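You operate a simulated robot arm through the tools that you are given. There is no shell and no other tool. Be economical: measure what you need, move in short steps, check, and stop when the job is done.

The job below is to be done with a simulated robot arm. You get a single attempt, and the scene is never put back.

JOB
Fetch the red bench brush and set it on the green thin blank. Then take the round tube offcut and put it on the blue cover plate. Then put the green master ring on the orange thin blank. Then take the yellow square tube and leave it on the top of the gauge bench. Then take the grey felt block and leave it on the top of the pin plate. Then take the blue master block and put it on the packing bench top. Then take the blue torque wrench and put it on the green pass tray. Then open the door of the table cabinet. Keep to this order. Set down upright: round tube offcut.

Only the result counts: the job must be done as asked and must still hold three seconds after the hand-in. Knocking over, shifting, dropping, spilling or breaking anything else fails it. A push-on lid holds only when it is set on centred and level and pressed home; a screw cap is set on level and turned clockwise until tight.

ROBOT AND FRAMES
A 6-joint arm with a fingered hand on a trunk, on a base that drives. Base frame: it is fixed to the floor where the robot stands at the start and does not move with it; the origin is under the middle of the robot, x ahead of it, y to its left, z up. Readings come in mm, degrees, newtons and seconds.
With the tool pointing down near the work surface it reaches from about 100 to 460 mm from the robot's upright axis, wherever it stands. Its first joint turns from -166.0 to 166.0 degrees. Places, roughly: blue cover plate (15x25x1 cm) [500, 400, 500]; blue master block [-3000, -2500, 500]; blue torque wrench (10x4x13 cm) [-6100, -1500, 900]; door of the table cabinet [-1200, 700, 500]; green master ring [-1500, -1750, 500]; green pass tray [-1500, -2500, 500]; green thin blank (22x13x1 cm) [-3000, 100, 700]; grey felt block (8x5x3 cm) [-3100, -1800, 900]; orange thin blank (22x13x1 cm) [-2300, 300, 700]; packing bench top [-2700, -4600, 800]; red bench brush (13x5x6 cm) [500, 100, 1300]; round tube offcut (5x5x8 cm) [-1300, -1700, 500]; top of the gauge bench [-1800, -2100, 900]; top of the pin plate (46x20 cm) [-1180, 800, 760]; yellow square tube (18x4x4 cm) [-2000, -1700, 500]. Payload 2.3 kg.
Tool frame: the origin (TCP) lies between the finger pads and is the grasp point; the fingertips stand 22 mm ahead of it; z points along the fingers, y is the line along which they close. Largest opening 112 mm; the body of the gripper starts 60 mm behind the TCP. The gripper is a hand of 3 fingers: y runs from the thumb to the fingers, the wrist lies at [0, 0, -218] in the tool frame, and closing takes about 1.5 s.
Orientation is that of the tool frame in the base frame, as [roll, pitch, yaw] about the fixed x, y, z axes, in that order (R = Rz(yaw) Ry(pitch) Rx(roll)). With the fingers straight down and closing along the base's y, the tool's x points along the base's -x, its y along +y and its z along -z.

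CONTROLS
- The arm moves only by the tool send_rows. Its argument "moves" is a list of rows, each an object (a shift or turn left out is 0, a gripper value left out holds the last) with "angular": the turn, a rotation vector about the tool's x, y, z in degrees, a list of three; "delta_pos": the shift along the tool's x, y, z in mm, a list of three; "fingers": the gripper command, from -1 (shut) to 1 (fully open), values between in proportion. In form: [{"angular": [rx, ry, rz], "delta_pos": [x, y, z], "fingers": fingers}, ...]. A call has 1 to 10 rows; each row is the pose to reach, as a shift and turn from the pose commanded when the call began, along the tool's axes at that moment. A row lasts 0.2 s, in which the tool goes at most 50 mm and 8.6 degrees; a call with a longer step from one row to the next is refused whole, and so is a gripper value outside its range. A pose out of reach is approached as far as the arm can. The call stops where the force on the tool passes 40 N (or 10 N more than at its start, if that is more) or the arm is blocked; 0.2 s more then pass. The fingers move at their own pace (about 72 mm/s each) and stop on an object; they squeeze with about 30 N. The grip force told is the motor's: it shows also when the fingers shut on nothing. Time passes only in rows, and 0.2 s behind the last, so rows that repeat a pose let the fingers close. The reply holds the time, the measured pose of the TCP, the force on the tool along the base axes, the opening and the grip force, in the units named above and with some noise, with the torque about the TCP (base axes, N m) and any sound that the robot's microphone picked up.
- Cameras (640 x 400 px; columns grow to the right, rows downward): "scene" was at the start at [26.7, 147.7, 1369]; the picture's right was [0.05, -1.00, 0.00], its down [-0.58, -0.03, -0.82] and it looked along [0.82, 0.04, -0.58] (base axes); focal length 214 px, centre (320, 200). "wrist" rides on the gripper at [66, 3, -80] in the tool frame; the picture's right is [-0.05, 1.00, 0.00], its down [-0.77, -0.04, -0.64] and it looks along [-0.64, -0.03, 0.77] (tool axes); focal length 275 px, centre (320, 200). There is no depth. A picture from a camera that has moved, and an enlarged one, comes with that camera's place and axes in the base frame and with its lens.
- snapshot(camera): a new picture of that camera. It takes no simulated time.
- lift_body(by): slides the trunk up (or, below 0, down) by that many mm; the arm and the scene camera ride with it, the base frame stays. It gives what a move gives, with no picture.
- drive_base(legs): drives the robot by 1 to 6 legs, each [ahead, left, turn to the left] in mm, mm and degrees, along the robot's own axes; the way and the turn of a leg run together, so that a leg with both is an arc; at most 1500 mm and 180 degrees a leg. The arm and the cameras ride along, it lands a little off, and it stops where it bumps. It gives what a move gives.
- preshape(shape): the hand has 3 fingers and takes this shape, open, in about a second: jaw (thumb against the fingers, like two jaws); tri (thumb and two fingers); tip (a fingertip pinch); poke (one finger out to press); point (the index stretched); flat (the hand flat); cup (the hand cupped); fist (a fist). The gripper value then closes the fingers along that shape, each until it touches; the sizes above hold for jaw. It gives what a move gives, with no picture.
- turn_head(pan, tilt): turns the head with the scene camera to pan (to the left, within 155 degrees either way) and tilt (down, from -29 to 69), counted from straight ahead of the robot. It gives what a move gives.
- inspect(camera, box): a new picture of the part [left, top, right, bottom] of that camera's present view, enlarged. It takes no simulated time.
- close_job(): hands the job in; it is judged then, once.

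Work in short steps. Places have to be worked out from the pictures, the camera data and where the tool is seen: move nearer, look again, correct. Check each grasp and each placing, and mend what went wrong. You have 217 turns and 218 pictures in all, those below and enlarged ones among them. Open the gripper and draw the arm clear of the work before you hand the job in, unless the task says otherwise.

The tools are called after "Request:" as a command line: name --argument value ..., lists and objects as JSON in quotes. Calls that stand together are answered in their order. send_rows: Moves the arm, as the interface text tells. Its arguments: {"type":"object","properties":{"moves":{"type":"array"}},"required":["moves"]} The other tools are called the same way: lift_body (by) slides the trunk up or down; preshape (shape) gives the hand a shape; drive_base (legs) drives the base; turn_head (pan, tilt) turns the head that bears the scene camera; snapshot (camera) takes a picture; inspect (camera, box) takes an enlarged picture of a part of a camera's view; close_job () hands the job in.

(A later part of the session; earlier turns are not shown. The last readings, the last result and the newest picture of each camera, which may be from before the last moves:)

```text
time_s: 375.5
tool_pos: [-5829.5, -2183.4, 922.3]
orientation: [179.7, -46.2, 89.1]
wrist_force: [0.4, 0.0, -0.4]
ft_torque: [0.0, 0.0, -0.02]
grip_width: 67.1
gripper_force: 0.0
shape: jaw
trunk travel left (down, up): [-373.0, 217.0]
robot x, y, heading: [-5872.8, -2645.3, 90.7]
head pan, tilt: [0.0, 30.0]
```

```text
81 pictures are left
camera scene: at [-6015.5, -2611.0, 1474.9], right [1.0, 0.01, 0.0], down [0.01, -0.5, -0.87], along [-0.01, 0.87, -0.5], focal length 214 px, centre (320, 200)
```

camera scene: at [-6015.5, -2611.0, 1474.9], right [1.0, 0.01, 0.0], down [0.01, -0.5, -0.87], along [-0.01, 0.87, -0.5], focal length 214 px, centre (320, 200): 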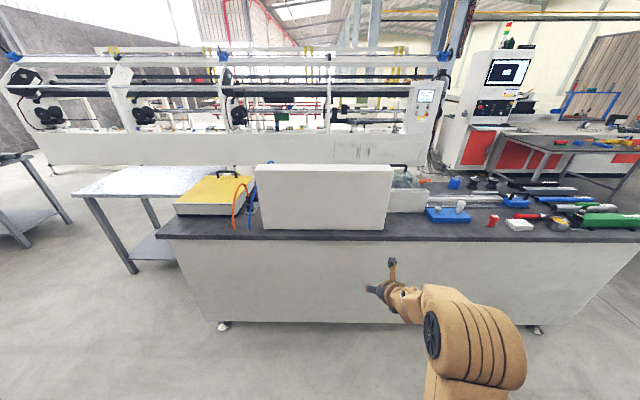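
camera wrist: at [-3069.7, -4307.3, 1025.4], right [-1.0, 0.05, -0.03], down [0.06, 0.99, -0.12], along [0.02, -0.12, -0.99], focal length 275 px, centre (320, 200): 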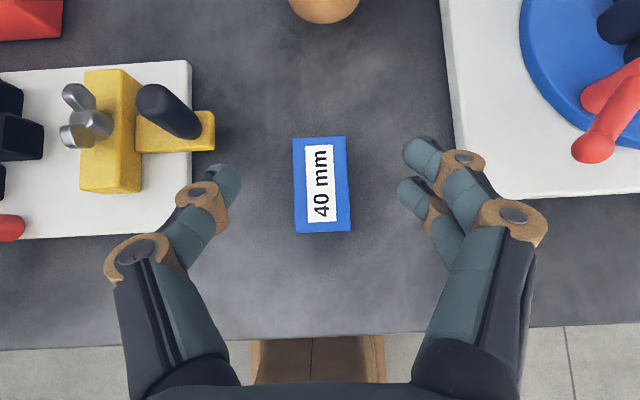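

I zoom in on the bench items to find the blue torque wrench.

Request:
inspect --camera "scene" --box '[380, 150, 640, 260]'

Request:
inspect --camera "scene" --box '[150, 140, 410, 260]'

```text
2.46 times, centred on (510, 205) of scene
camera zoom: at [-6015.5, -2611.0, 1474.9], right [1.0, 0.01, 0.0], down [0.01, -0.5, -0.87], along [-0.01, 0.87, -0.5], focal length 528 px, centre (-148, 188)
```

zoom: 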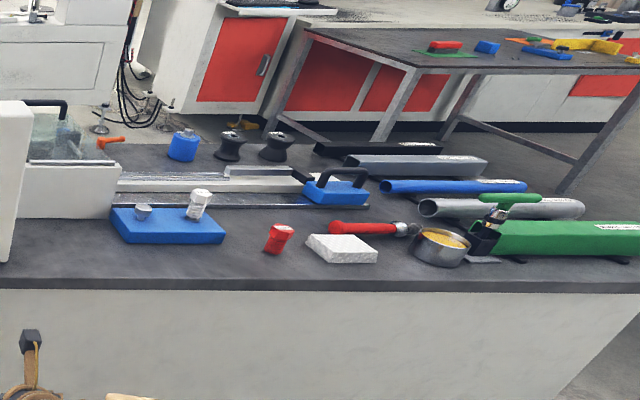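

```text
2.46 times, centred on (280, 200) of scene
camera zoom: at [-6015.5, -2611.0, 1474.9], right [1.0, 0.01, 0.0], down [0.01, -0.5, -0.87], along [-0.01, 0.87, -0.5], focal length 528 px, centre (418, 200)
```

zoom: 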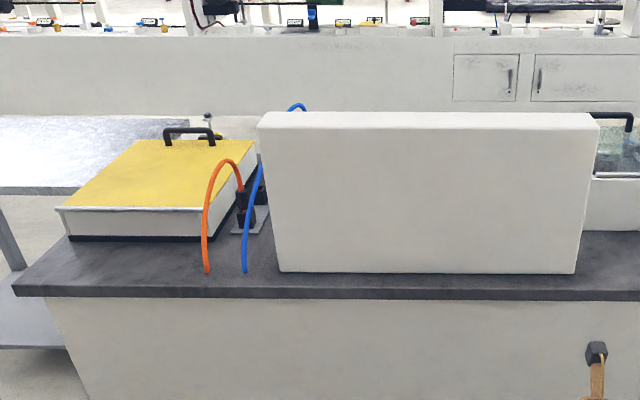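

The target spot lies behind the white box. I raise the trunk to see over it.

Request:
lift_body --by 210

Request:
inspect --camera "scene" --box '[180, 140, 440, 300]'

```text
time_s: 377.8
tool_pos: [-5829.9, -2183.7, 1131.5]
orientation: [179.8, -46.2, 89.0]
wrist_force: [-0.2, -0.5, -0.7]
ft_torque: [-0.01, 0.0, -0.03]
grip_width: 66.9
gripper_force: 0.0
shape: jaw
trunk travel left (down, up): [-583.0, 7.0]
robot x, y, heading: [-5873.1, -2643.2, 91.0]
head pan, tilt: [0.0, 30.0]
```

```text
2.46 times, centred on (310, 220) of scene
camera zoom: at [-6015.6, -2611.0, 1684.9], right [1.0, 0.01, 0.0], down [0.01, -0.5, -0.87], along [-0.01, 0.87, -0.5], focal length 528 px, centre (345, 151)
```

zoom: 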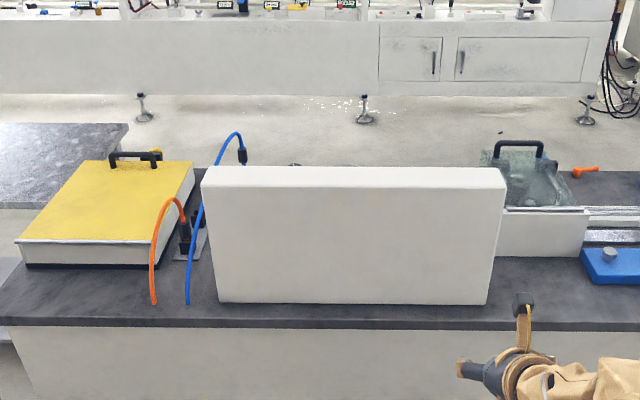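

Still hidden. I go round the bench's east end to its north side for a look.

Request:
drive_base --legs '[[0, -1010, -1], [0, -1010, 0], [1050, 0, 0], [1000, 0, 0], [0, 1050, 0], [0, 1000, 0]]'

Request:
turn_head --pan 150 --tilt 35

Request:
snapshot --camera "scene"

```text
time_s: 407.6
tool_pos: [-5799.4, -12.0, 1131.3]
orientation: [179.7, -46.2, 84.8]
wrist_force: [-0.1, -0.3, -0.2]
ft_torque: [0.01, 0.02, -0.02]
grip_width: 66.7
gripper_force: 0.1
shape: jaw
trunk travel left (down, up): [-583.0, 7.0]
robot x, y, heading: [-5878.0, -465.3, 86.6]
head pan, tilt: [0.0, 30.0]
```

```text
time_s: 409.9
tool_pos: [-5800.4, -10.9, 1131.3]
orientation: [179.8, -46.2, 84.8]
wrist_force: [0.1, -0.4, 0.3]
ft_torque: [0.0, -0.02, 0.01]
grip_width: 66.9
gripper_force: 0.1
shape: jaw
trunk travel left (down, up): [-583.0, 7.0]
robot x, y, heading: [-5875.8, -462.7, 86.7]
head pan, tilt: [150.0, 35.0]
```

```text
77 pictures are left
camera scene: at [-6070.6, -587.3, 1677.1], right [-0.83, 0.55, 0.0], down [0.32, 0.48, -0.82], along [-0.45, -0.68, -0.57], focal length 214 px, centre (320, 200)
```

scene: 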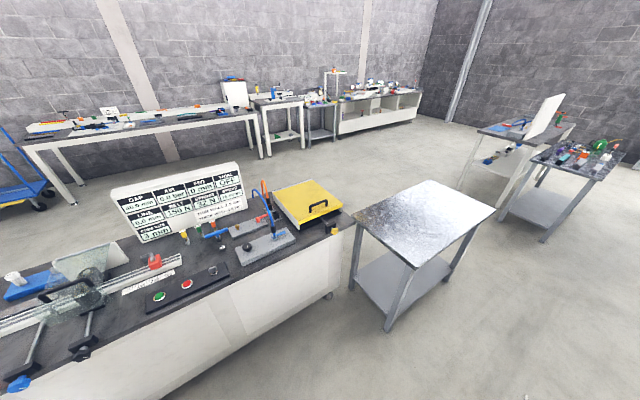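

Now the back of the white panel and the tools before it are visible. I zoom in.

Request:
inspect --camera "scene" --box '[130, 170, 350, 308]'

```text
2.90 times, centred on (240, 239) of scene
camera zoom: at [-6070.6, -587.3, 1677.1], right [-0.83, 0.55, 0.0], down [0.32, 0.48, -0.82], along [-0.45, -0.68, -0.57], focal length 622 px, centre (552, 87)
```

zoom: 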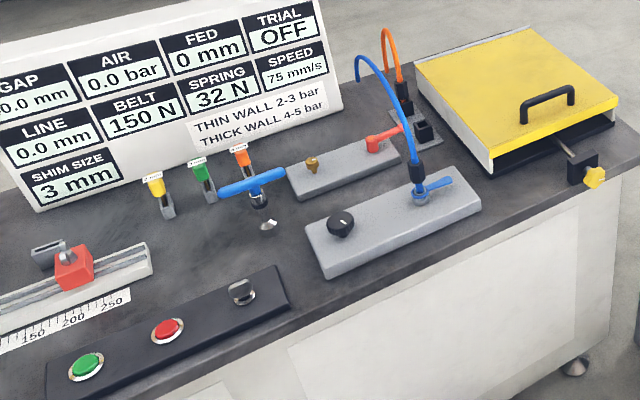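

The blue T-handle torque wrench stands upright at about (−6069, −1462), with its bar along x near z≈980. I turn to face it from the north.

Request:
drive_base --legs '[[0, 0, 178], [200, -140, 5]]'

Request:
turn_head --pan 0 --tilt 40

Request:
snapshot --camera "scene"

Request:
snapshot --camera "wrist"

```text
time_s: 419.1
tool_pos: [-6046.9, -1129.2, 1131.5]
orientation: [179.9, -46.2, -89.3]
wrist_force: [0.1, -0.2, 0.5]
ft_torque: [0.01, -0.02, 0.0]
grip_width: 67.0
gripper_force: 0.1
shape: jaw
trunk travel left (down, up): [-583.0, 7.0]
robot x, y, heading: [-6014.1, -667.7, -87.4]
head pan, tilt: [150.0, 35.0]
```

```text
time_s: 421.4
tool_pos: [-6045.5, -1130.8, 1132.8]
orientation: [179.9, -46.2, -89.3]
wrist_force: [-0.2, 0.5, 0.3]
ft_torque: [0.02, 0.0, 0.01]
grip_width: 66.5
gripper_force: 0.1
shape: jaw
trunk travel left (down, up): [-583.0, 7.0]
robot x, y, heading: [-6014.9, -670.8, -87.4]
head pan, tilt: [0.0, 40.0]
```

```text
75 pictures are left
camera scene: at [-5875.0, -687.1, 1669.5], right [-1.0, -0.04, 0.0], down [-0.03, 0.64, -0.77], along [0.03, -0.77, -0.64], focal length 214 px, centre (320, 200)
```

scene: 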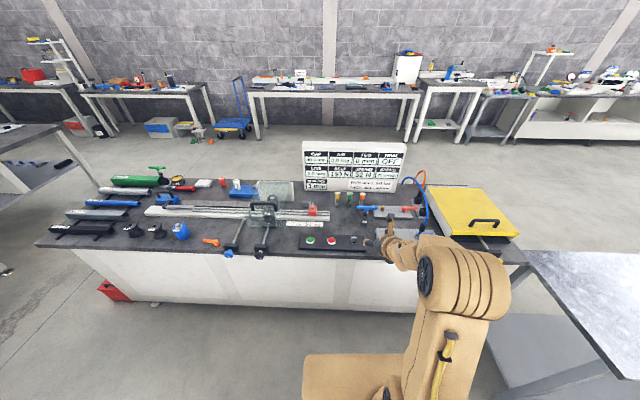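

```text
74 pictures are left
camera wrist: at [-6048.8, -1116.9, 1235.0], right [-1.0, 0.02, -0.03], down [0.03, 0.99, -0.12], along [0.03, -0.12, -0.99], focal length 275 px, centre (320, 200)
```

wrist: 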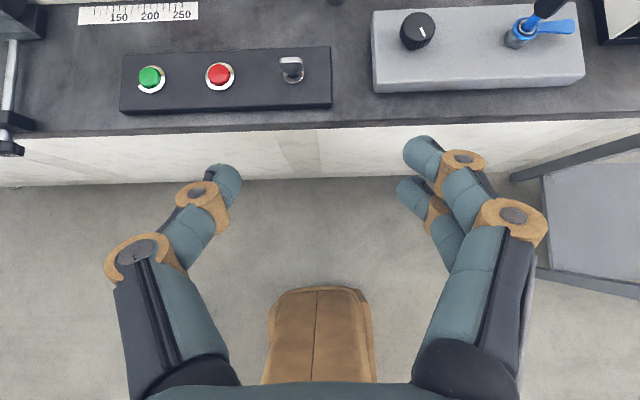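

I zoom in for a better fix on the wrench.

Request:
inspect --camera "scene" --box '[300, 170, 440, 258]'

```text
4.55 times, centred on (370, 214) of scene
camera zoom: at [-5875.0, -687.1, 1669.5], right [-1.0, -0.04, 0.0], down [-0.03, 0.64, -0.77], along [0.03, -0.77, -0.64], focal length 975 px, centre (93, 136)
```

zoom: 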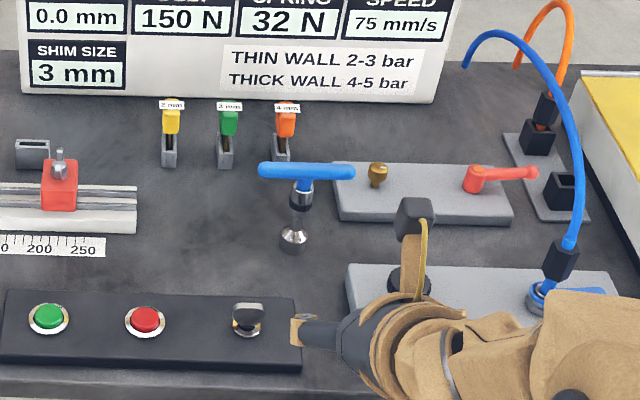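

Wrench fix: x≈−6069, y≈−1452, bar z≈985, bench ≈868. I lower the trunk so the TCP is at about 942, while the hand is still clear of the bench edge, and turn square.

Request:
lift_body --by -190

Request:
drive_base --legs '[[0, 0, -2.6]]'

Request:
send_rows --moves '[{"angular": [0.7, 0, -0.7], "delta_pos": [28, 0, 28]}, {"angular": [1.4, 0, -1.4], "delta_pos": [56, 0, 56]}]'

Request:
snapshot --camera "wrist"

```text
time_s: 423.5
tool_pos: [-6045.7, -1128.3, 941.9]
orientation: [179.7, -46.2, -89.3]
wrist_force: [0.8, -0.5, -0.4]
ft_torque: [-0.01, -0.05, -0.03]
grip_width: 66.7
gripper_force: 0.1
shape: jaw
trunk travel left (down, up): [-393.0, 197.0]
robot x, y, heading: [-6014.3, -670.9, -87.6]
head pan, tilt: [0.0, 40.0]
```

```text
time_s: 424.3
tool_pos: [-6066.2, -1126.9, 942.3]
orientation: [179.9, -46.2, -91.9]
wrist_force: [0.2, -0.4, 0.3]
ft_torque: [0.02, 0.04, 0.01]
grip_width: 67.1
gripper_force: 0.2
shape: jaw
trunk travel left (down, up): [-393.0, 197.0]
robot x, y, heading: [-6012.4, -670.0, -90.1]
head pan, tilt: [0.0, 40.0]
```

```text
time_s: 424.9
tool_pos: [-6069.0, -1206.0, 938.5]
orientation: [179.7, -46.6, -89.9]
wrist_force: [-0.1, -0.2, 0.7]
ft_torque: [0.02, 0.01, 0.01]
grip_width: 66.8
gripper_force: 0.2
shape: jaw
out of reach, approached as far as the arm can: row 2
trunk travel left (down, up): [-393.0, 197.0]
robot x, y, heading: [-6015.1, -673.7, -90.2]
head pan, tilt: [0.0, 40.0]
```

```text
72 pictures are left
camera wrist: at [-6070.8, -1193.5, 1041.8], right [-1.0, 0.04, -0.03], down [0.04, 0.99, -0.12], along [0.03, -0.13, -0.99], focal length 275 px, centre (320, 200)
```

wrist: 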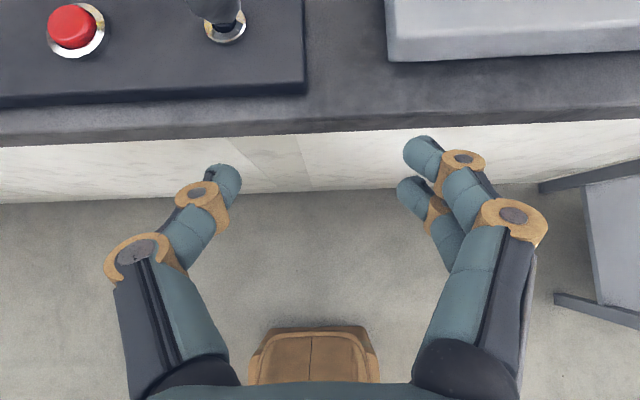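

A selector switch stands in the thumb's path, so I raise 55 mm, pass over it, and look again.

Request:
lift_body --by 55

Request:
drive_base --legs '[[165, 0, 0]]'

Request:
snapshot --camera "wrist"

Request:
inspect --camera "scene" --box '[300, 170, 460, 270]'

```text
time_s: 425.9
tool_pos: [-6067.9, -1205.5, 994.4]
orientation: [179.6, -46.6, -89.9]
wrist_force: [1.0, 0.7, -0.7]
ft_torque: [-0.01, 0.01, -0.01]
grip_width: 66.8
gripper_force: 0.2
shape: jaw
trunk travel left (down, up): [-448.0, 142.0]
robot x, y, heading: [-6015.3, -674.8, -90.2]
head pan, tilt: [0.0, 40.0]
```

```text
time_s: 427.4
tool_pos: [-6070.5, -1374.6, 993.2]
orientation: [179.6, -46.6, -90.0]
wrist_force: [-0.2, 0.1, 0.5]
ft_torque: [0.01, 0.01, 0.01]
grip_width: 66.8
gripper_force: 0.1
shape: jaw
trunk travel left (down, up): [-448.0, 142.0]
robot x, y, heading: [-6015.0, -842.7, -90.4]
head pan, tilt: [0.0, 40.0]
```

```text
71 pictures are left
camera wrist: at [-6072.4, -1362.3, 1096.5], right [-1.0, 0.04, -0.03], down [0.04, 0.99, -0.12], along [0.02, -0.12, -0.99], focal length 275 px, centre (320, 200)
```

wrist: 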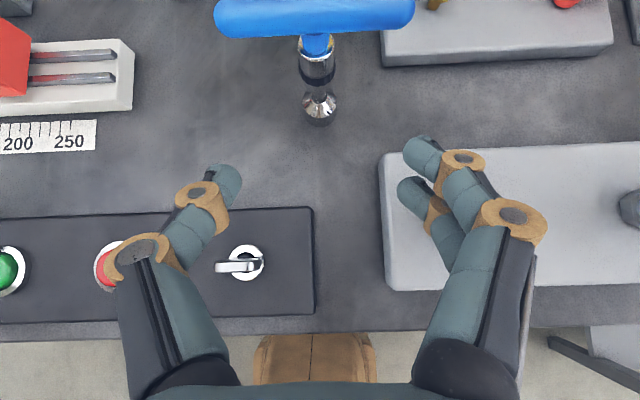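

```text
4.00 times, centred on (380, 220) of scene
camera zoom: at [-5876.7, -863.9, 1534.5], right [-1.0, 0.0, 0.0], down [0.0, 0.64, -0.77], along [0.0, -0.77, -0.64], focal length 858 px, centre (80, 120)
```

zoom: 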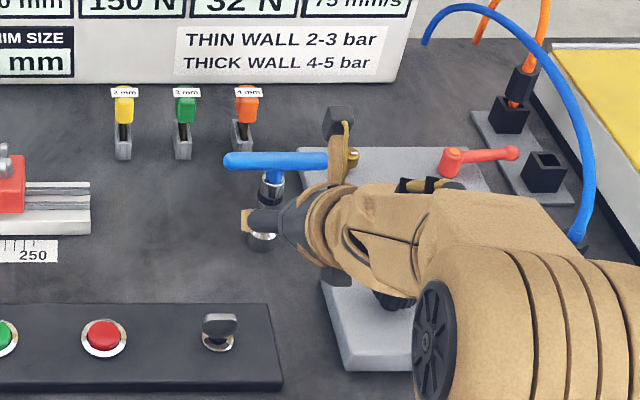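

Wrench axis ≈(−6070, −1462), bar z≈972. I narrow the opening to about 52 mm and lower to TCP z≈932.

Request:
send_rows --moves '[{"delta_pos": [0, 0, 0], "fingers": -0.07}, {"delta_pos": [0, 0, 0]}]'

Request:
lift_body --by -61

Request:
snapshot --camera "wrist"

```text
time_s: 427.9
tool_pos: [-6069.5, -1374.7, 994.7]
orientation: [179.6, -46.6, -90.0]
wrist_force: [-0.2, -0.3, -0.8]
ft_torque: [0.03, -0.01, -0.01]
grip_width: 52.9
gripper_force: 0.0
shape: jaw
trunk travel left (down, up): [-448.0, 142.0]
robot x, y, heading: [-6015.5, -839.7, -90.3]
head pan, tilt: [0.0, 40.0]
```

```text
time_s: 429.0
tool_pos: [-6070.6, -1374.9, 932.8]
orientation: [179.7, -46.6, -90.1]
wrist_force: [0.1, -0.2, 0.0]
ft_torque: [-0.02, 0.01, 0.02]
grip_width: 52.9
gripper_force: 0.1
shape: jaw
trunk travel left (down, up): [-387.0, 203.0]
robot x, y, heading: [-6020.0, -840.4, -90.4]
head pan, tilt: [0.0, 40.0]
```

```text
69 pictures are left
camera wrist: at [-6072.5, -1361.4, 1035.9], right [-1.0, 0.04, -0.03], down [0.04, 0.99, -0.12], along [0.02, -0.12, -0.99], focal length 275 px, centre (320, 200)
```

wrist: 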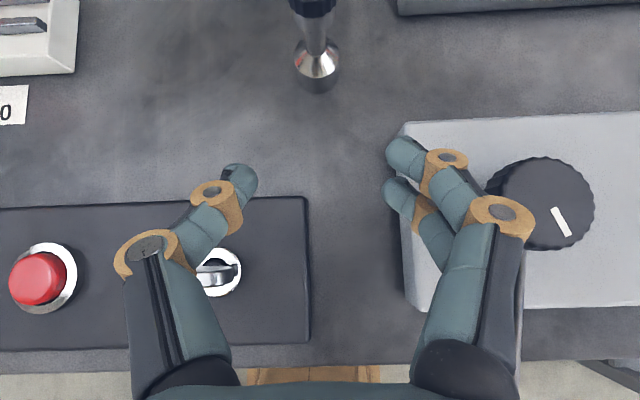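

Clear. I drive forward 82 mm so the fingers straddle the shaft beneath the bar.

Request:
drive_base --legs '[[82, 0, 0]]'

Request:
snapshot --camera "wrist"

Request:
inspect --camera "scene" --box '[300, 170, 460, 270]'

```text
time_s: 430.0
tool_pos: [-6070.8, -1459.2, 932.3]
orientation: [179.6, -46.7, -90.0]
wrist_force: [0.4, -0.5, -0.4]
ft_torque: [-0.01, 0.0, -0.04]
grip_width: 52.7
gripper_force: 0.1
shape: jaw
trunk travel left (down, up): [-387.0, 203.0]
robot x, y, heading: [-6019.1, -922.7, -90.3]
head pan, tilt: [0.0, 40.0]
```

```text
68 pictures are left
camera wrist: at [-6073.0, -1446.1, 1035.4], right [-1.0, 0.04, -0.03], down [0.04, 0.99, -0.12], along [0.02, -0.12, -0.99], focal length 275 px, centre (320, 200)
```

wrist: 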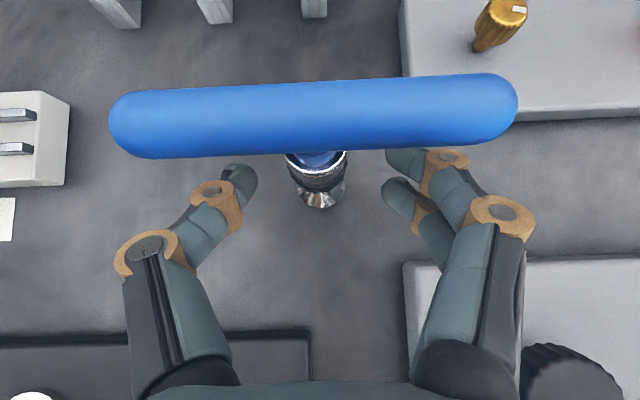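

```text
4.00 times, centred on (380, 220) of scene
camera zoom: at [-5877.1, -947.9, 1473.5], right [-1.0, 0.0, 0.0], down [0.0, 0.64, -0.77], along [0.0, -0.77, -0.64], focal length 858 px, centre (80, 120)
```

zoom: 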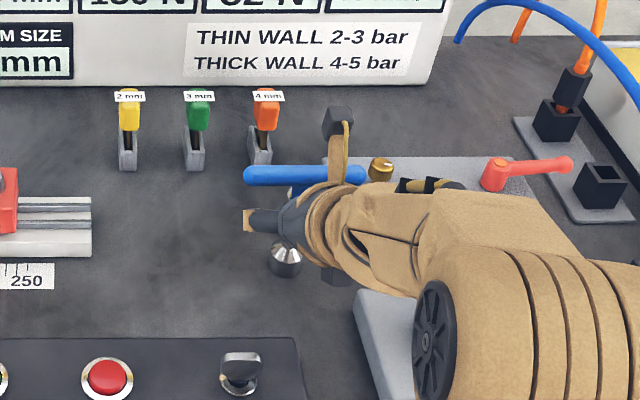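

The shaft is slightly beyond the pads' middle; I nudge forward 8 mm.

Request:
drive_base --legs '[[8, 0, 0]]'

Request:
send_rows --moves '[{"delta_pos": [0, 0, 0], "fingers": -1}, {"delta_pos": [0, 0, 0]}, {"delta_pos": [0, 0, 0]}, {"delta_pos": [0, 0, 0]}, {"delta_pos": [0, 0, 0]}, {"delta_pos": [0, 0, 0]}]'

Request:
snapshot --camera "wrist"

```text
time_s: 430.8
tool_pos: [-6071.2, -1467.5, 932.8]
orientation: [179.6, -46.6, -90.0]
wrist_force: [0.7, -0.4, 0.2]
ft_torque: [0.03, -0.03, 0.0]
grip_width: 52.7
gripper_force: 0.1
shape: jaw
trunk travel left (down, up): [-387.0, 203.0]
robot x, y, heading: [-6017.0, -932.9, -90.3]
head pan, tilt: [0.0, 40.0]
```

```text
time_s: 432.2
tool_pos: [-6070.7, -1467.1, 932.8]
orientation: [179.6, -46.6, -90.0]
wrist_force: [-1.0, -0.2, -0.9]
ft_torque: [-0.01, -0.01, -0.02]
grip_width: 15.8
gripper_force: 29.7
shape: jaw
trunk travel left (down, up): [-387.0, 203.0]
robot x, y, heading: [-6017.3, -932.8, -90.0]
head pan, tilt: [0.0, 40.0]
```

```text
66 pictures are left
camera wrist: at [-6073.0, -1453.4, 1035.9], right [-1.0, 0.04, -0.03], down [0.04, 0.99, -0.12], along [0.02, -0.12, -0.99], focal length 275 px, centre (320, 200)
```

wrist: 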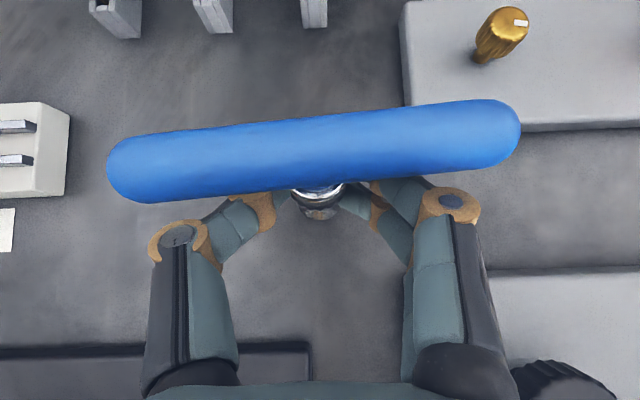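

Gripped the shaft. I lift with the trunk 60 mm.

Request:
lift_body --by 60

Request:
snapshot --camera "wrist"

Request:
inspect --camera "scene" --box '[300, 170, 460, 270]'

```text
time_s: 433.2
tool_pos: [-6070.6, -1468.1, 992.6]
orientation: [179.6, -46.6, -90.0]
wrist_force: [-0.3, 0.1, -1.1]
ft_torque: [0.04, -0.02, -0.01]
grip_width: 15.8
gripper_force: 30.3
shape: jaw
trunk travel left (down, up): [-447.0, 143.0]
robot x, y, heading: [-6015.5, -931.7, -90.3]
head pan, tilt: [0.0, 40.0]
```

```text
65 pictures are left
camera wrist: at [-6073.0, -1453.7, 1095.8], right [-1.0, 0.04, -0.03], down [0.04, 0.99, -0.12], along [0.02, -0.12, -0.99], focal length 275 px, centre (320, 200)
```

wrist: 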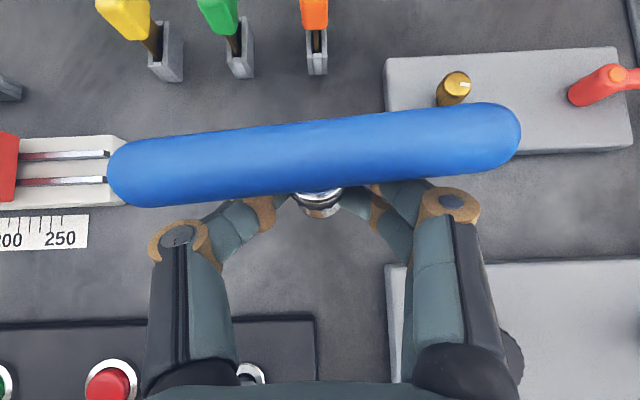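

```text
4.00 times, centred on (380, 220) of scene
camera zoom: at [-5877.1, -955.2, 1533.6], right [-1.0, 0.0, 0.0], down [0.0, 0.64, -0.77], along [0.0, -0.77, -0.64], focal length 858 px, centre (80, 120)
```

zoom: 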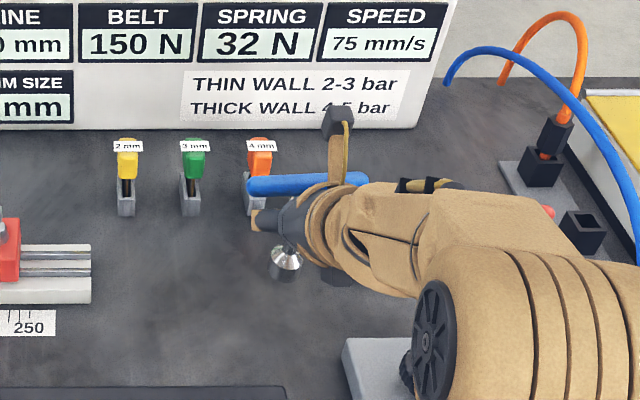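

Lifted. I drive back round the white bench's east end toward the gauge bench's south side.

Request:
drive_base --legs '[[-450, 0, 0.3], [0, 1090, 0], [0, 1080, 0], [900, 0, 0], [900, 0, 0], [950, 0, 0]]'

Request:
snapshot --camera "wrist"

```text
time_s: 459.3
tool_pos: [-4120.0, -3854.9, 993.7]
orientation: [179.6, -46.5, -93.5]
wrist_force: [0.5, 0.0, -1.9]
ft_torque: [0.04, -0.01, -0.02]
grip_width: 15.7
gripper_force: 29.8
shape: jaw
trunk travel left (down, up): [-447.0, 143.0]
robot x, y, heading: [-4035.1, -3322.5, -94.0]
head pan, tilt: [0.0, 40.0]
```

```text
63 pictures are left
camera wrist: at [-4121.2, -3841.4, 1095.6], right [-0.99, 0.1, -0.03], down [0.1, 0.99, -0.12], along [0.02, -0.13, -0.99], focal length 275 px, centre (320, 200)
```

wrist: 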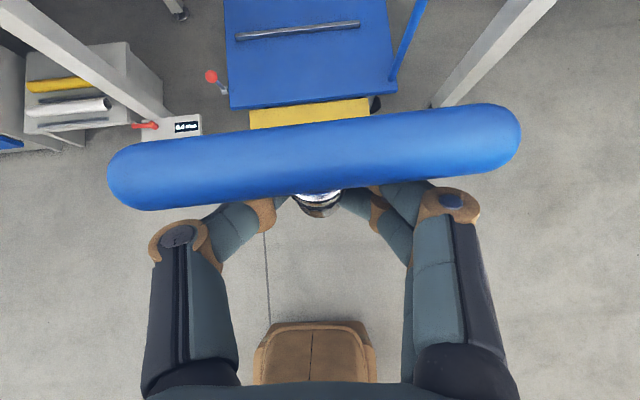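

Still held well. I turn to face north and drive east along the south side, staying back from the bench.

Request:
drive_base --legs '[[0, 0, -176], [-120, -1280, 0], [0, -1250, 0]]'

Request:
turn_head --pan 0 --tilt 35

Request:
snapshot --camera "scene"

```text
time_s: 478.8
tool_pos: [-1479.9, -2948.9, 991.8]
orientation: [179.5, -46.6, 89.4]
wrist_force: [0.6, -0.1, -1.5]
ft_torque: [-0.01, 0.02, 0.01]
grip_width: 15.4
gripper_force: 30.6
shape: jaw
trunk travel left (down, up): [-447.0, 143.0]
robot x, y, heading: [-1538.6, -3486.0, 88.9]
head pan, tilt: [0.0, 40.0]
```

```text
time_s: 479.4
tool_pos: [-1479.1, -2949.9, 992.4]
orientation: [179.6, -46.6, 89.4]
wrist_force: [-0.2, 0.7, -1.1]
ft_torque: [0.01, 0.03, -0.02]
grip_width: 15.1
gripper_force: 29.8
shape: jaw
trunk travel left (down, up): [-447.0, 143.0]
robot x, y, heading: [-1535.9, -3486.4, 89.1]
head pan, tilt: [0.0, 35.0]
```

```text
62 pictures are left
camera scene: at [-1680.2, -3452.2, 1541.1], right [1.0, -0.01, 0.0], down [-0.01, -0.57, -0.82], along [0.01, 0.82, -0.57], focal length 214 px, centre (320, 200)
```

scene: 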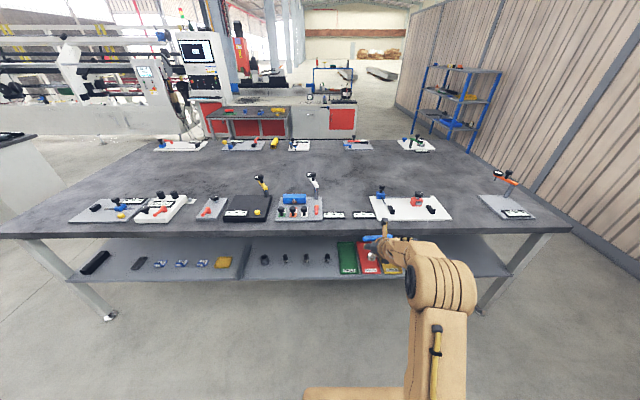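

The green tray is beside the red and yellow ones on the lower shelf. I lower the trunk for a view and the placing height.

Request:
lift_body --by -390

Request:
snapshot --camera "scene"

Request:
inspect --camera "scene" --box '[300, 190, 460, 290]'

```text
time_s: 483.2
tool_pos: [-1478.6, -2949.3, 602.2]
orientation: [179.6, -46.6, 89.4]
wrist_force: [0.0, -0.1, -1.1]
ft_torque: [0.0, 0.0, 0.01]
grip_width: 14.9
gripper_force: 30.3
shape: jaw
trunk travel left (down, up): [-57.0, 533.0]
robot x, y, heading: [-1536.6, -3487.4, 89.0]
head pan, tilt: [0.0, 35.0]
```

```text
61 pictures are left
camera scene: at [-1680.1, -3452.3, 1151.1], right [1.0, -0.01, 0.0], down [-0.01, -0.57, -0.82], along [0.01, 0.82, -0.57], focal length 214 px, centre (320, 200)
```

scene: 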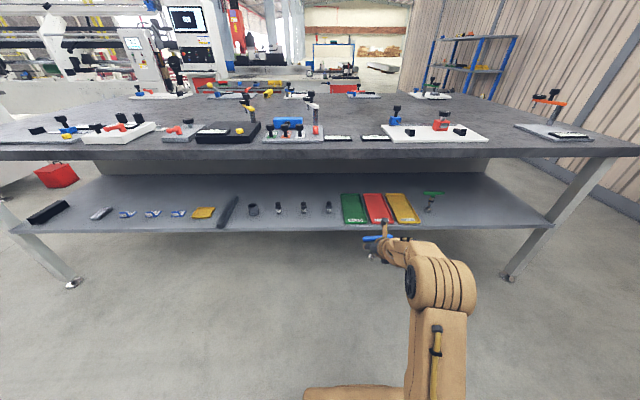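

```text
4.00 times, centred on (380, 240) of scene
camera zoom: at [-1680.1, -3452.3, 1151.1], right [1.0, -0.01, 0.0], down [-0.01, -0.57, -0.82], along [0.01, 0.82, -0.57], focal length 858 px, centre (80, 40)
```

zoom: 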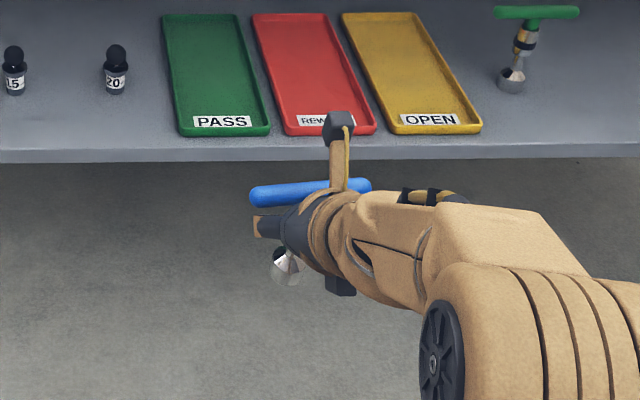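

The green tray: centre x≈−1493, y −2659…−2399. The wrench is still plumb. I set TCP z≈567 and drive in so that its foot comes over (−1493, −2560).

Request:
lift_body --by -33

Request:
drive_base --legs '[[300, 16, 0]]'

Request:
snapshot --camera "wrist"

Request:
inspect --camera "scene" --box '[300, 210, 460, 310]'

```text
time_s: 484.0
tool_pos: [-1480.5, -2949.7, 570.4]
orientation: [179.6, -46.6, 89.4]
wrist_force: [-0.2, -1.0, -2.0]
ft_torque: [-0.02, 0.0, 0.0]
grip_width: 15.4
gripper_force: 30.1
shape: jaw
trunk travel left (down, up): [-24.0, 566.0]
robot x, y, heading: [-1539.2, -3485.4, 89.2]
head pan, tilt: [0.0, 35.0]
```

```text
time_s: 486.0
tool_pos: [-1494.1, -2642.8, 569.2]
orientation: [179.6, -46.5, 89.7]
wrist_force: [0.4, 0.6, -1.5]
ft_torque: [-0.01, -0.03, 0.0]
grip_width: 15.7
gripper_force: 30.3
shape: jaw
trunk travel left (down, up): [-24.0, 566.0]
robot x, y, heading: [-1554.2, -3177.5, 89.4]
head pan, tilt: [0.0, 35.0]
```

```text
59 pictures are left
camera wrist: at [-1490.9, -2655.3, 672.8], right [1.0, -0.04, -0.03], down [-0.05, -0.99, -0.12], along [-0.02, 0.12, -0.99], focal length 275 px, centre (320, 200)
```

wrist: 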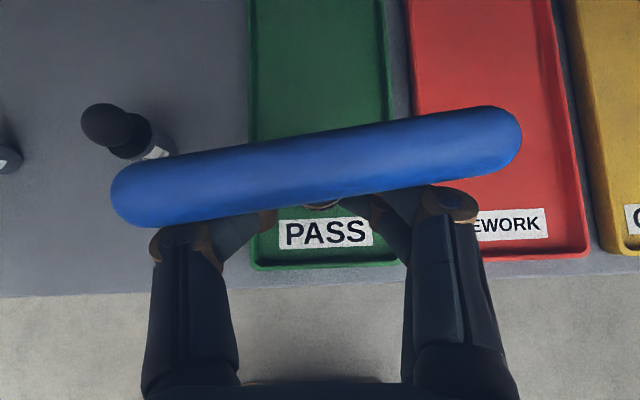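

```text
4.00 times, centred on (380, 260) of scene
camera zoom: at [-1692.2, -3145.7, 1118.1], right [1.0, -0.01, 0.0], down [-0.01, -0.57, -0.82], along [0.01, 0.82, -0.57], focal length 858 px, centre (80, -40)
```

zoom: 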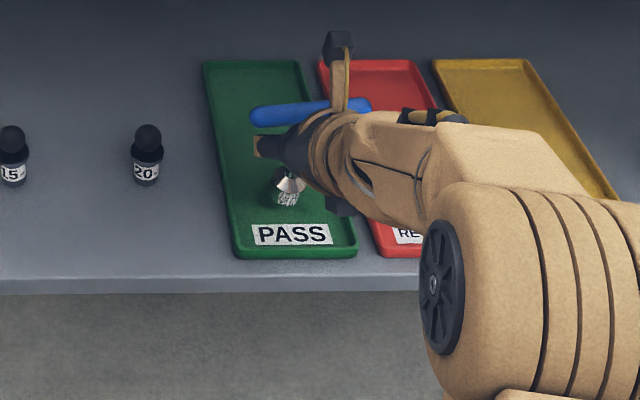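

On line with the tray. I drive 70 mm farther in.

Request:
drive_base --legs '[[72, 0, 0]]'

Request:
snapshot --camera "wrist"

Request:
inspect --camera "scene" --box '[300, 210, 460, 310]'

```text
time_s: 487.1
tool_pos: [-1491.8, -2570.2, 570.2]
orientation: [179.5, -46.6, 89.5]
wrist_force: [0.0, 0.4, -2.1]
ft_torque: [-0.02, 0.02, -0.01]
grip_width: 15.3
gripper_force: 30.1
shape: jaw
trunk travel left (down, up): [-24.0, 566.0]
robot x, y, heading: [-1547.1, -3106.0, 89.3]
head pan, tilt: [0.0, 35.0]
```

```text
57 pictures are left
camera wrist: at [-1489.7, -2583.4, 672.7], right [1.0, -0.04, -0.03], down [-0.05, -0.99, -0.12], along [-0.02, 0.12, -0.99], focal length 275 px, centre (320, 200)
```

wrist: 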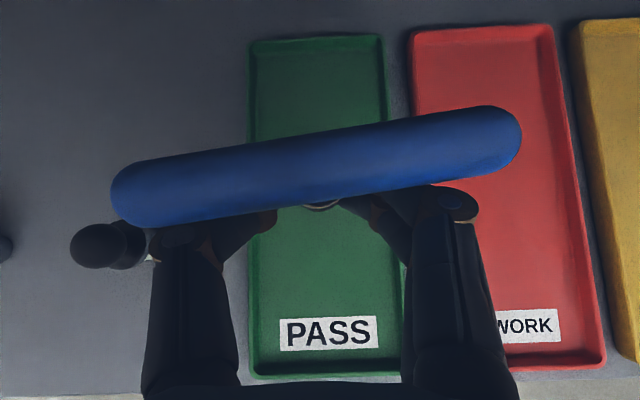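

```text
4.00 times, centred on (380, 260) of scene
camera zoom: at [-1691.4, -3073.7, 1118.1], right [1.0, -0.01, 0.0], down [-0.01, -0.57, -0.82], along [0.01, 0.82, -0.57], focal length 858 px, centre (80, -40)
```

zoom: 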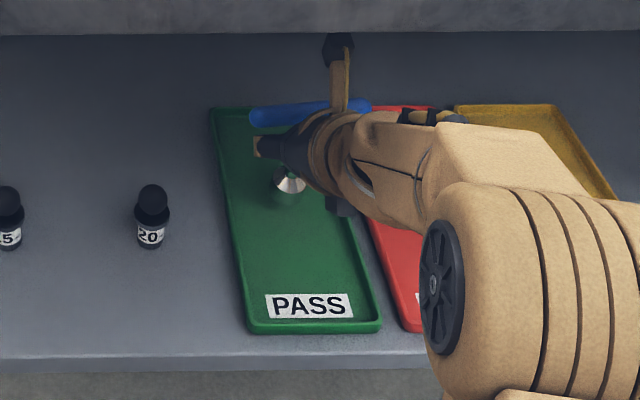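

The foot is over the tray's middle. I lower the trunk the last 22 mm, then the arm in small steps to contact.

Request:
lift_body --by -22

Request:
send_rows --moves '[{"delta_pos": [-2.2, 0, 2.1]}, {"delta_pos": [-4.4, 0, 4.1]}, {"delta_pos": [-6.5, 0, 6.2]}, {"delta_pos": [-8.7, 0, 8.2]}]'

Request:
inspect --camera "scene" --box '[300, 210, 460, 310]'

```text
time_s: 487.7
tool_pos: [-1493.1, -2571.1, 548.1]
orientation: [179.6, -46.5, 89.6]
wrist_force: [0.0, 1.0, 2.0]
ft_torque: [-0.04, 0.03, -0.01]
grip_width: 15.3
gripper_force: 29.8
shape: jaw
trunk travel left (down, up): [-2.0, 588.0]
robot x, y, heading: [-1551.2, -3104.4, 89.1]
head pan, tilt: [0.0, 35.0]
```

```text
time_s: 488.6
tool_pos: [-1492.4, -2569.5, 546.5]
orientation: [179.6, -47.6, 89.7]
wrist_force: [-0.3, 1.9, 23.1]
ft_torque: [0.18, 0.04, -0.03]
grip_width: 16.5
gripper_force: 30.0
shape: jaw
trunk travel left (down, up): [-2.0, 588.0]
robot x, y, heading: [-1551.4, -3105.9, 89.2]
head pan, tilt: [0.0, 35.0]
stopped in row 4: the force on the tool passed its limit at 43 N (the readings are from after the stop); the commanded pose is now the measured one
```

```text
4.00 times, centred on (380, 260) of scene
camera zoom: at [-1691.7, -3076.6, 1096.1], right [1.0, -0.01, 0.0], down [-0.01, -0.57, -0.82], along [0.01, 0.82, -0.57], focal length 858 px, centre (80, -40)
```

zoom: 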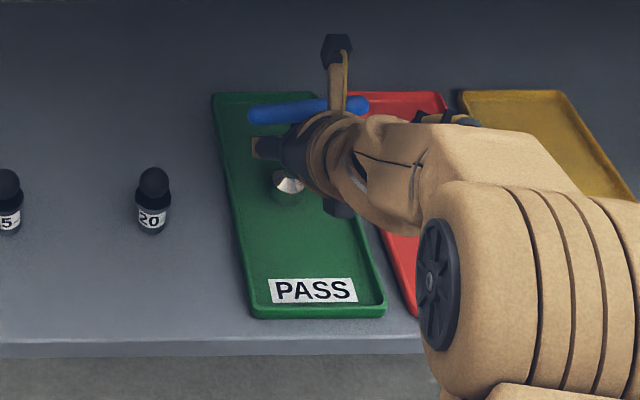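

In contact on the tray. I ease the pressure off, restore the pitch, and open gently.

Request:
send_rows --moves '[{"angular": [0, -0.8, 0], "delta_pos": [0.8, 0, -0.8]}, {"angular": [0, -0.8, 0], "delta_pos": [0.8, 0, -0.8]}, {"angular": [0, -0.8, 0], "delta_pos": [0.8, 0, -0.8], "fingers": -0.5}, {"angular": [0, -0.8, 0], "delta_pos": [0.8, 0, -0.8], "fingers": -0.15}, {"angular": [0, -0.8, 0], "delta_pos": [0.8, 0, -0.8]}]'

Request:
snapshot --camera "wrist"

Request:
inspect --camera "scene" --box '[300, 210, 460, 310]'

```text
time_s: 489.8
tool_pos: [-1493.9, -2570.0, 541.7]
orientation: [179.6, -46.2, 89.8]
wrist_force: [-0.4, 0.2, 0.3]
ft_torque: [0.02, 0.0, 0.02]
grip_width: 47.1
gripper_force: 0.0
shape: jaw
trunk travel left (down, up): [-2.0, 588.0]
robot x, y, heading: [-1552.2, -3108.5, 89.3]
head pan, tilt: [0.0, 35.0]
```

```text
54 pictures are left
camera wrist: at [-1489.7, -2581.7, 645.1], right [1.0, -0.04, -0.03], down [-0.05, -0.99, -0.12], along [-0.02, 0.12, -0.99], focal length 275 px, centre (320, 200)
```

wrist: 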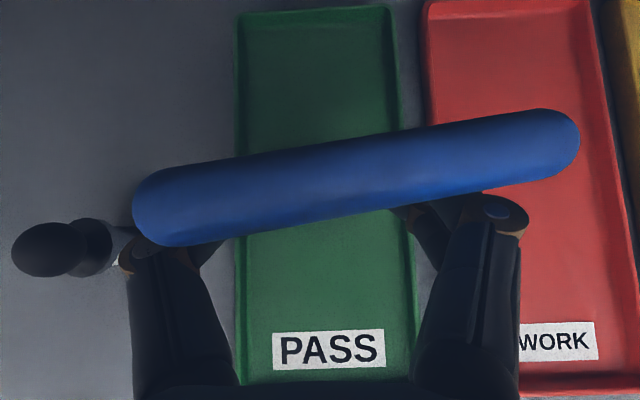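

```text
4.00 times, centred on (380, 260) of scene
camera zoom: at [-1691.4, -3073.8, 1095.9], right [1.0, -0.01, 0.0], down [-0.01, -0.57, -0.82], along [0.01, 0.82, -0.57], focal length 858 px, centre (80, -40)
```

zoom: 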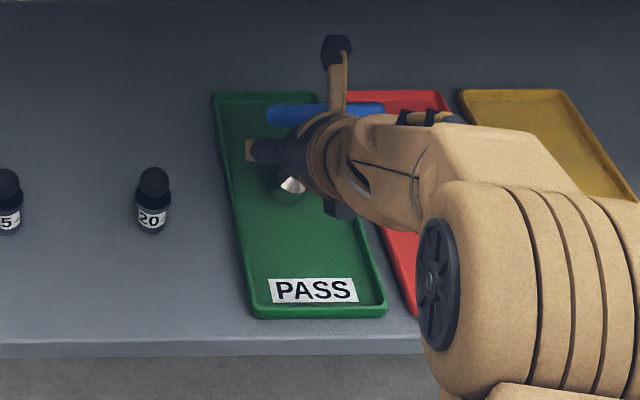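

On opening, the wrench leaned about 6° toward +x onto the right fingers. I close again to straighten it before a gentler release.

Request:
send_rows --moves '[{"delta_pos": [0, 0, 0], "fingers": -0.4}, {"delta_pos": [0, 0, 0], "fingers": -0.6}, {"delta_pos": [0, 0, 0], "fingers": -1}, {"delta_pos": [0, 0, 0]}, {"delta_pos": [0, 0, 0]}]'

Request:
snapshot --camera "wrist"

Request:
inspect --camera "scene" --box '[300, 210, 460, 310]'

```text
time_s: 491.0
tool_pos: [-1492.9, -2570.0, 543.4]
orientation: [179.7, -46.3, 89.6]
wrist_force: [0.4, 0.4, -0.7]
ft_torque: [-0.01, 0.0, 0.0]
grip_width: 0.3
gripper_force: 30.1
shape: jaw
trunk travel left (down, up): [-2.0, 588.0]
robot x, y, heading: [-1548.3, -3103.9, 89.4]
head pan, tilt: [0.0, 35.0]
```

```text
52 pictures are left
camera wrist: at [-1489.8, -2581.5, 645.9], right [1.0, -0.04, -0.03], down [-0.05, -0.99, -0.12], along [-0.02, 0.12, -0.99], focal length 275 px, centre (320, 200)
```

wrist: 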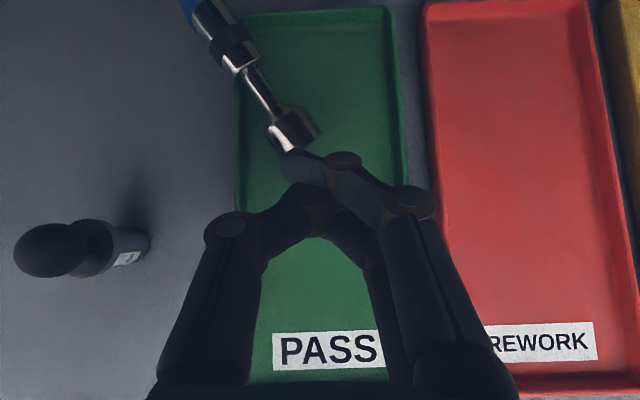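

```text
4.00 times, centred on (380, 260) of scene
camera zoom: at [-1691.4, -3073.8, 1096.1], right [1.0, -0.01, 0.0], down [-0.01, -0.57, -0.82], along [0.01, 0.82, -0.57], focal length 858 px, centre (80, -40)
```

zoom: 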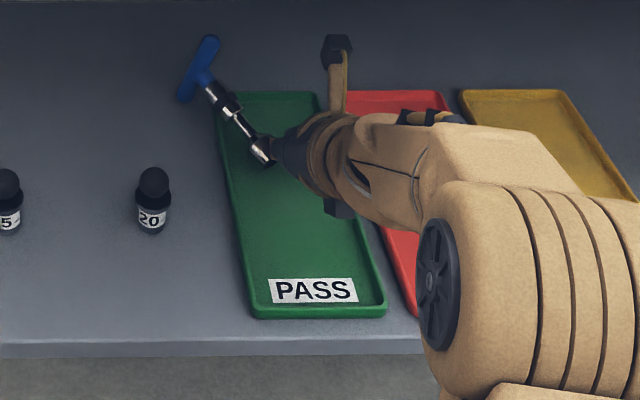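

The wrench toppled and lies across the tray's far-left rim. It must be picked up again and laid fully in the tray. I raise the hand, turn it to align with the shaft (about 23° left) and open.

Request:
send_rows --moves '[{"delta_pos": [15, 0, -14]}, {"delta_pos": [29, 0, -27]}, {"angular": [5.5, 0, -5.4], "delta_pos": [29, 0, -27], "fingers": 0}, {"angular": [11, 0, -10.8], "delta_pos": [29, 0, -27]}, {"angular": [16.5, 0, -16.2], "delta_pos": [29, 0, -27]}]'

Request:
snapshot --camera "wrist"

Request:
inspect --camera "scene" --box '[280, 200, 440, 300]'

```text
time_s: 492.2
tool_pos: [-1499.4, -2593.1, 548.8]
orientation: [178.6, -46.8, 113.6]
wrist_force: [-1.1, -0.5, -0.1]
ft_torque: [0.01, -0.01, 0.01]
grip_width: 55.6
gripper_force: 0.1
shape: jaw
out of reach, approached as far as the arm can: row 1, 2, 3, 4, 5
trunk travel left (down, up): [-2.0, 588.0]
robot x, y, heading: [-1548.1, -3107.3, 89.4]
head pan, tilt: [0.0, 35.0]
```

```text
50 pictures are left
camera wrist: at [-1493.6, -2604.4, 652.2], right [0.94, 0.35, -0.02], down [0.35, -0.93, -0.13], along [-0.06, 0.11, -0.99], focal length 275 px, centre (320, 200)
```

wrist: 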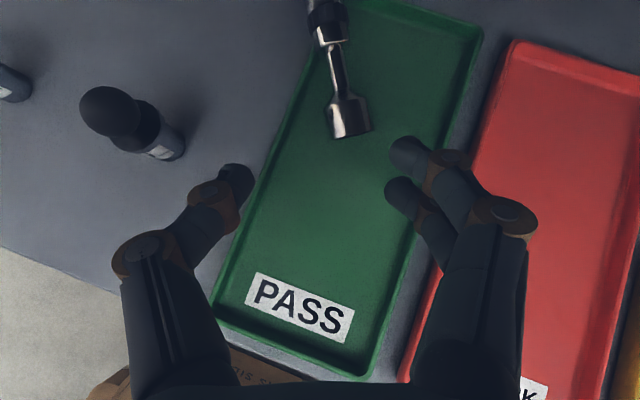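

```text
4.00 times, centred on (360, 250) of scene
camera zoom: at [-1691.4, -3073.8, 1096.1], right [1.0, -0.01, 0.0], down [-0.01, -0.57, -0.82], along [0.01, 0.82, -0.57], focal length 858 px, centre (160, 0)
```

zoom: 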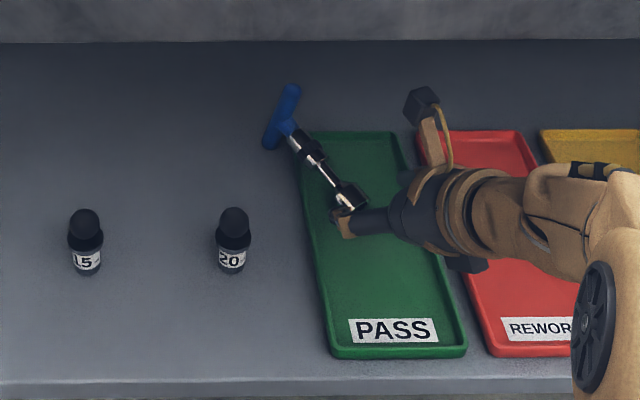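

The shaft points about 28° left of +y; its collar is near (−1538, −2467). I move the base so the hand comes above the collar.

Request:
drive_base --legs '[[118, 36, 0]]'

Request:
send_rows --moves '[{"angular": [1.5, 0, -1.5]}, {"angular": [3, 0, -3]}]'

Request:
snapshot --camera "wrist"

```text
time_s: 493.5
tool_pos: [-1529.4, -2500.7, 546.9]
orientation: [179.4, -46.5, 112.4]
wrist_force: [-0.5, -0.5, 0.5]
ft_torque: [-0.01, 0.03, -0.03]
grip_width: 55.3
gripper_force: 0.1
shape: jaw
trunk travel left (down, up): [-2.0, 588.0]
robot x, y, heading: [-1584.5, -3005.1, 89.3]
head pan, tilt: [0.0, 35.0]
stopped in leg 1: the robot was blocked; the commanded pose is now the measured one
```

```text
time_s: 494.1
tool_pos: [-1534.2, -2501.4, 550.6]
orientation: [177.9, -46.9, 117.9]
wrist_force: [0.0, -0.4, 0.2]
ft_torque: [0.01, -0.02, -0.01]
grip_width: 55.2
gripper_force: 0.0
shape: jaw
trunk travel left (down, up): [-2.0, 588.0]
robot x, y, heading: [-1581.5, -3005.1, 89.2]
head pan, tilt: [0.0, 35.0]
```

```text
48 pictures are left
camera wrist: at [-1527.3, -2513.0, 653.1], right [0.91, 0.42, -0.01], down [0.41, -0.9, -0.13], along [-0.06, 0.11, -0.99], focal length 275 px, centre (320, 200)
```

wrist: 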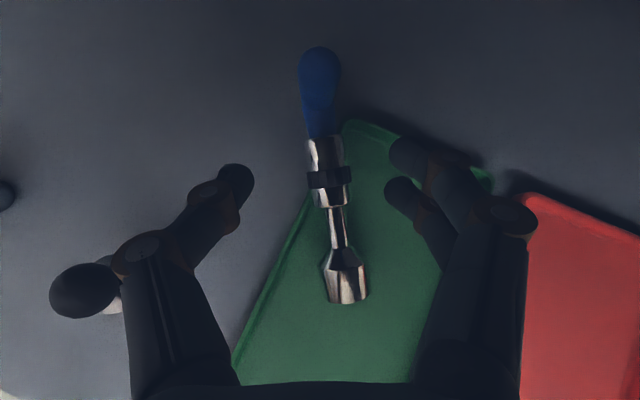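

The collar is right between the fingers now. I lower about 43 mm and slightly forward to grip it.

Request:
send_rows --moves '[{"angular": [1, 0, 0], "delta_pos": [-6, 0, 9]}, {"angular": [2, 0, 0], "delta_pos": [-12, 0, 18]}, {"angular": [2, 0, 0], "delta_pos": [-19, 0, 27]}, {"angular": [2, 0, 0], "delta_pos": [-26, 0, 35]}]'

Request:
snapshot --camera "wrist"

```text
time_s: 495.1
tool_pos: [-1533.0, -2486.2, 503.0]
orientation: [-178.6, -46.2, 116.9]
wrist_force: [-0.7, -0.3, -0.8]
ft_torque: [0.0, -0.02, -0.02]
grip_width: 55.8
gripper_force: 0.0
shape: jaw
trunk travel left (down, up): [-2.0, 588.0]
robot x, y, heading: [-1577.8, -3002.1, 89.4]
head pan, tilt: [0.0, 35.0]
```

```text
47 pictures are left
camera wrist: at [-1523.2, -2495.2, 605.3], right [0.9, 0.44, -0.05], down [0.43, -0.9, -0.12], along [-0.1, 0.08, -0.99], focal length 275 px, centre (320, 200)
```

wrist: 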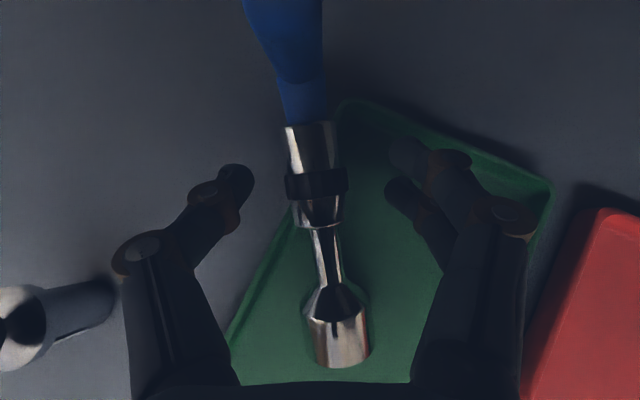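

I check the neighbouring pin with the scene camera before closing.

Request:
inspect --camera "scene" --box '[260, 200, 440, 312]'

Request:
inspect --camera "wrist" --box '[0, 220, 200, 400]'

```text
3.56 times, centred on (350, 256) of scene
camera zoom: at [-1722.6, -2971.1, 1096.2], right [1.0, -0.01, 0.0], down [-0.01, -0.57, -0.82], along [0.01, 0.82, -0.57], focal length 763 px, centre (213, 1)
```

zoom: 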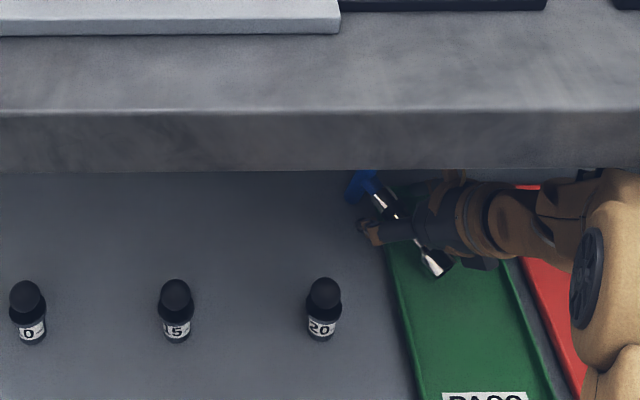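

```text
2.22 times, centred on (100, 310) of wrist
camera zoom: at [-1523.2, -2495.2, 605.3], right [0.9, 0.44, -0.05], down [0.43, -0.9, -0.12], along [-0.1, 0.08, -0.99], focal length 612 px, centre (809, -44)
```

zoom: 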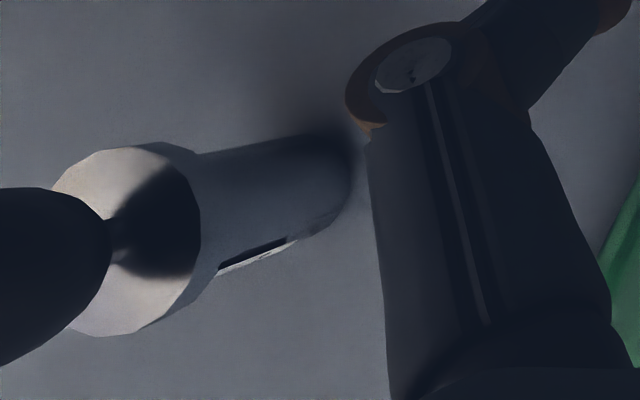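

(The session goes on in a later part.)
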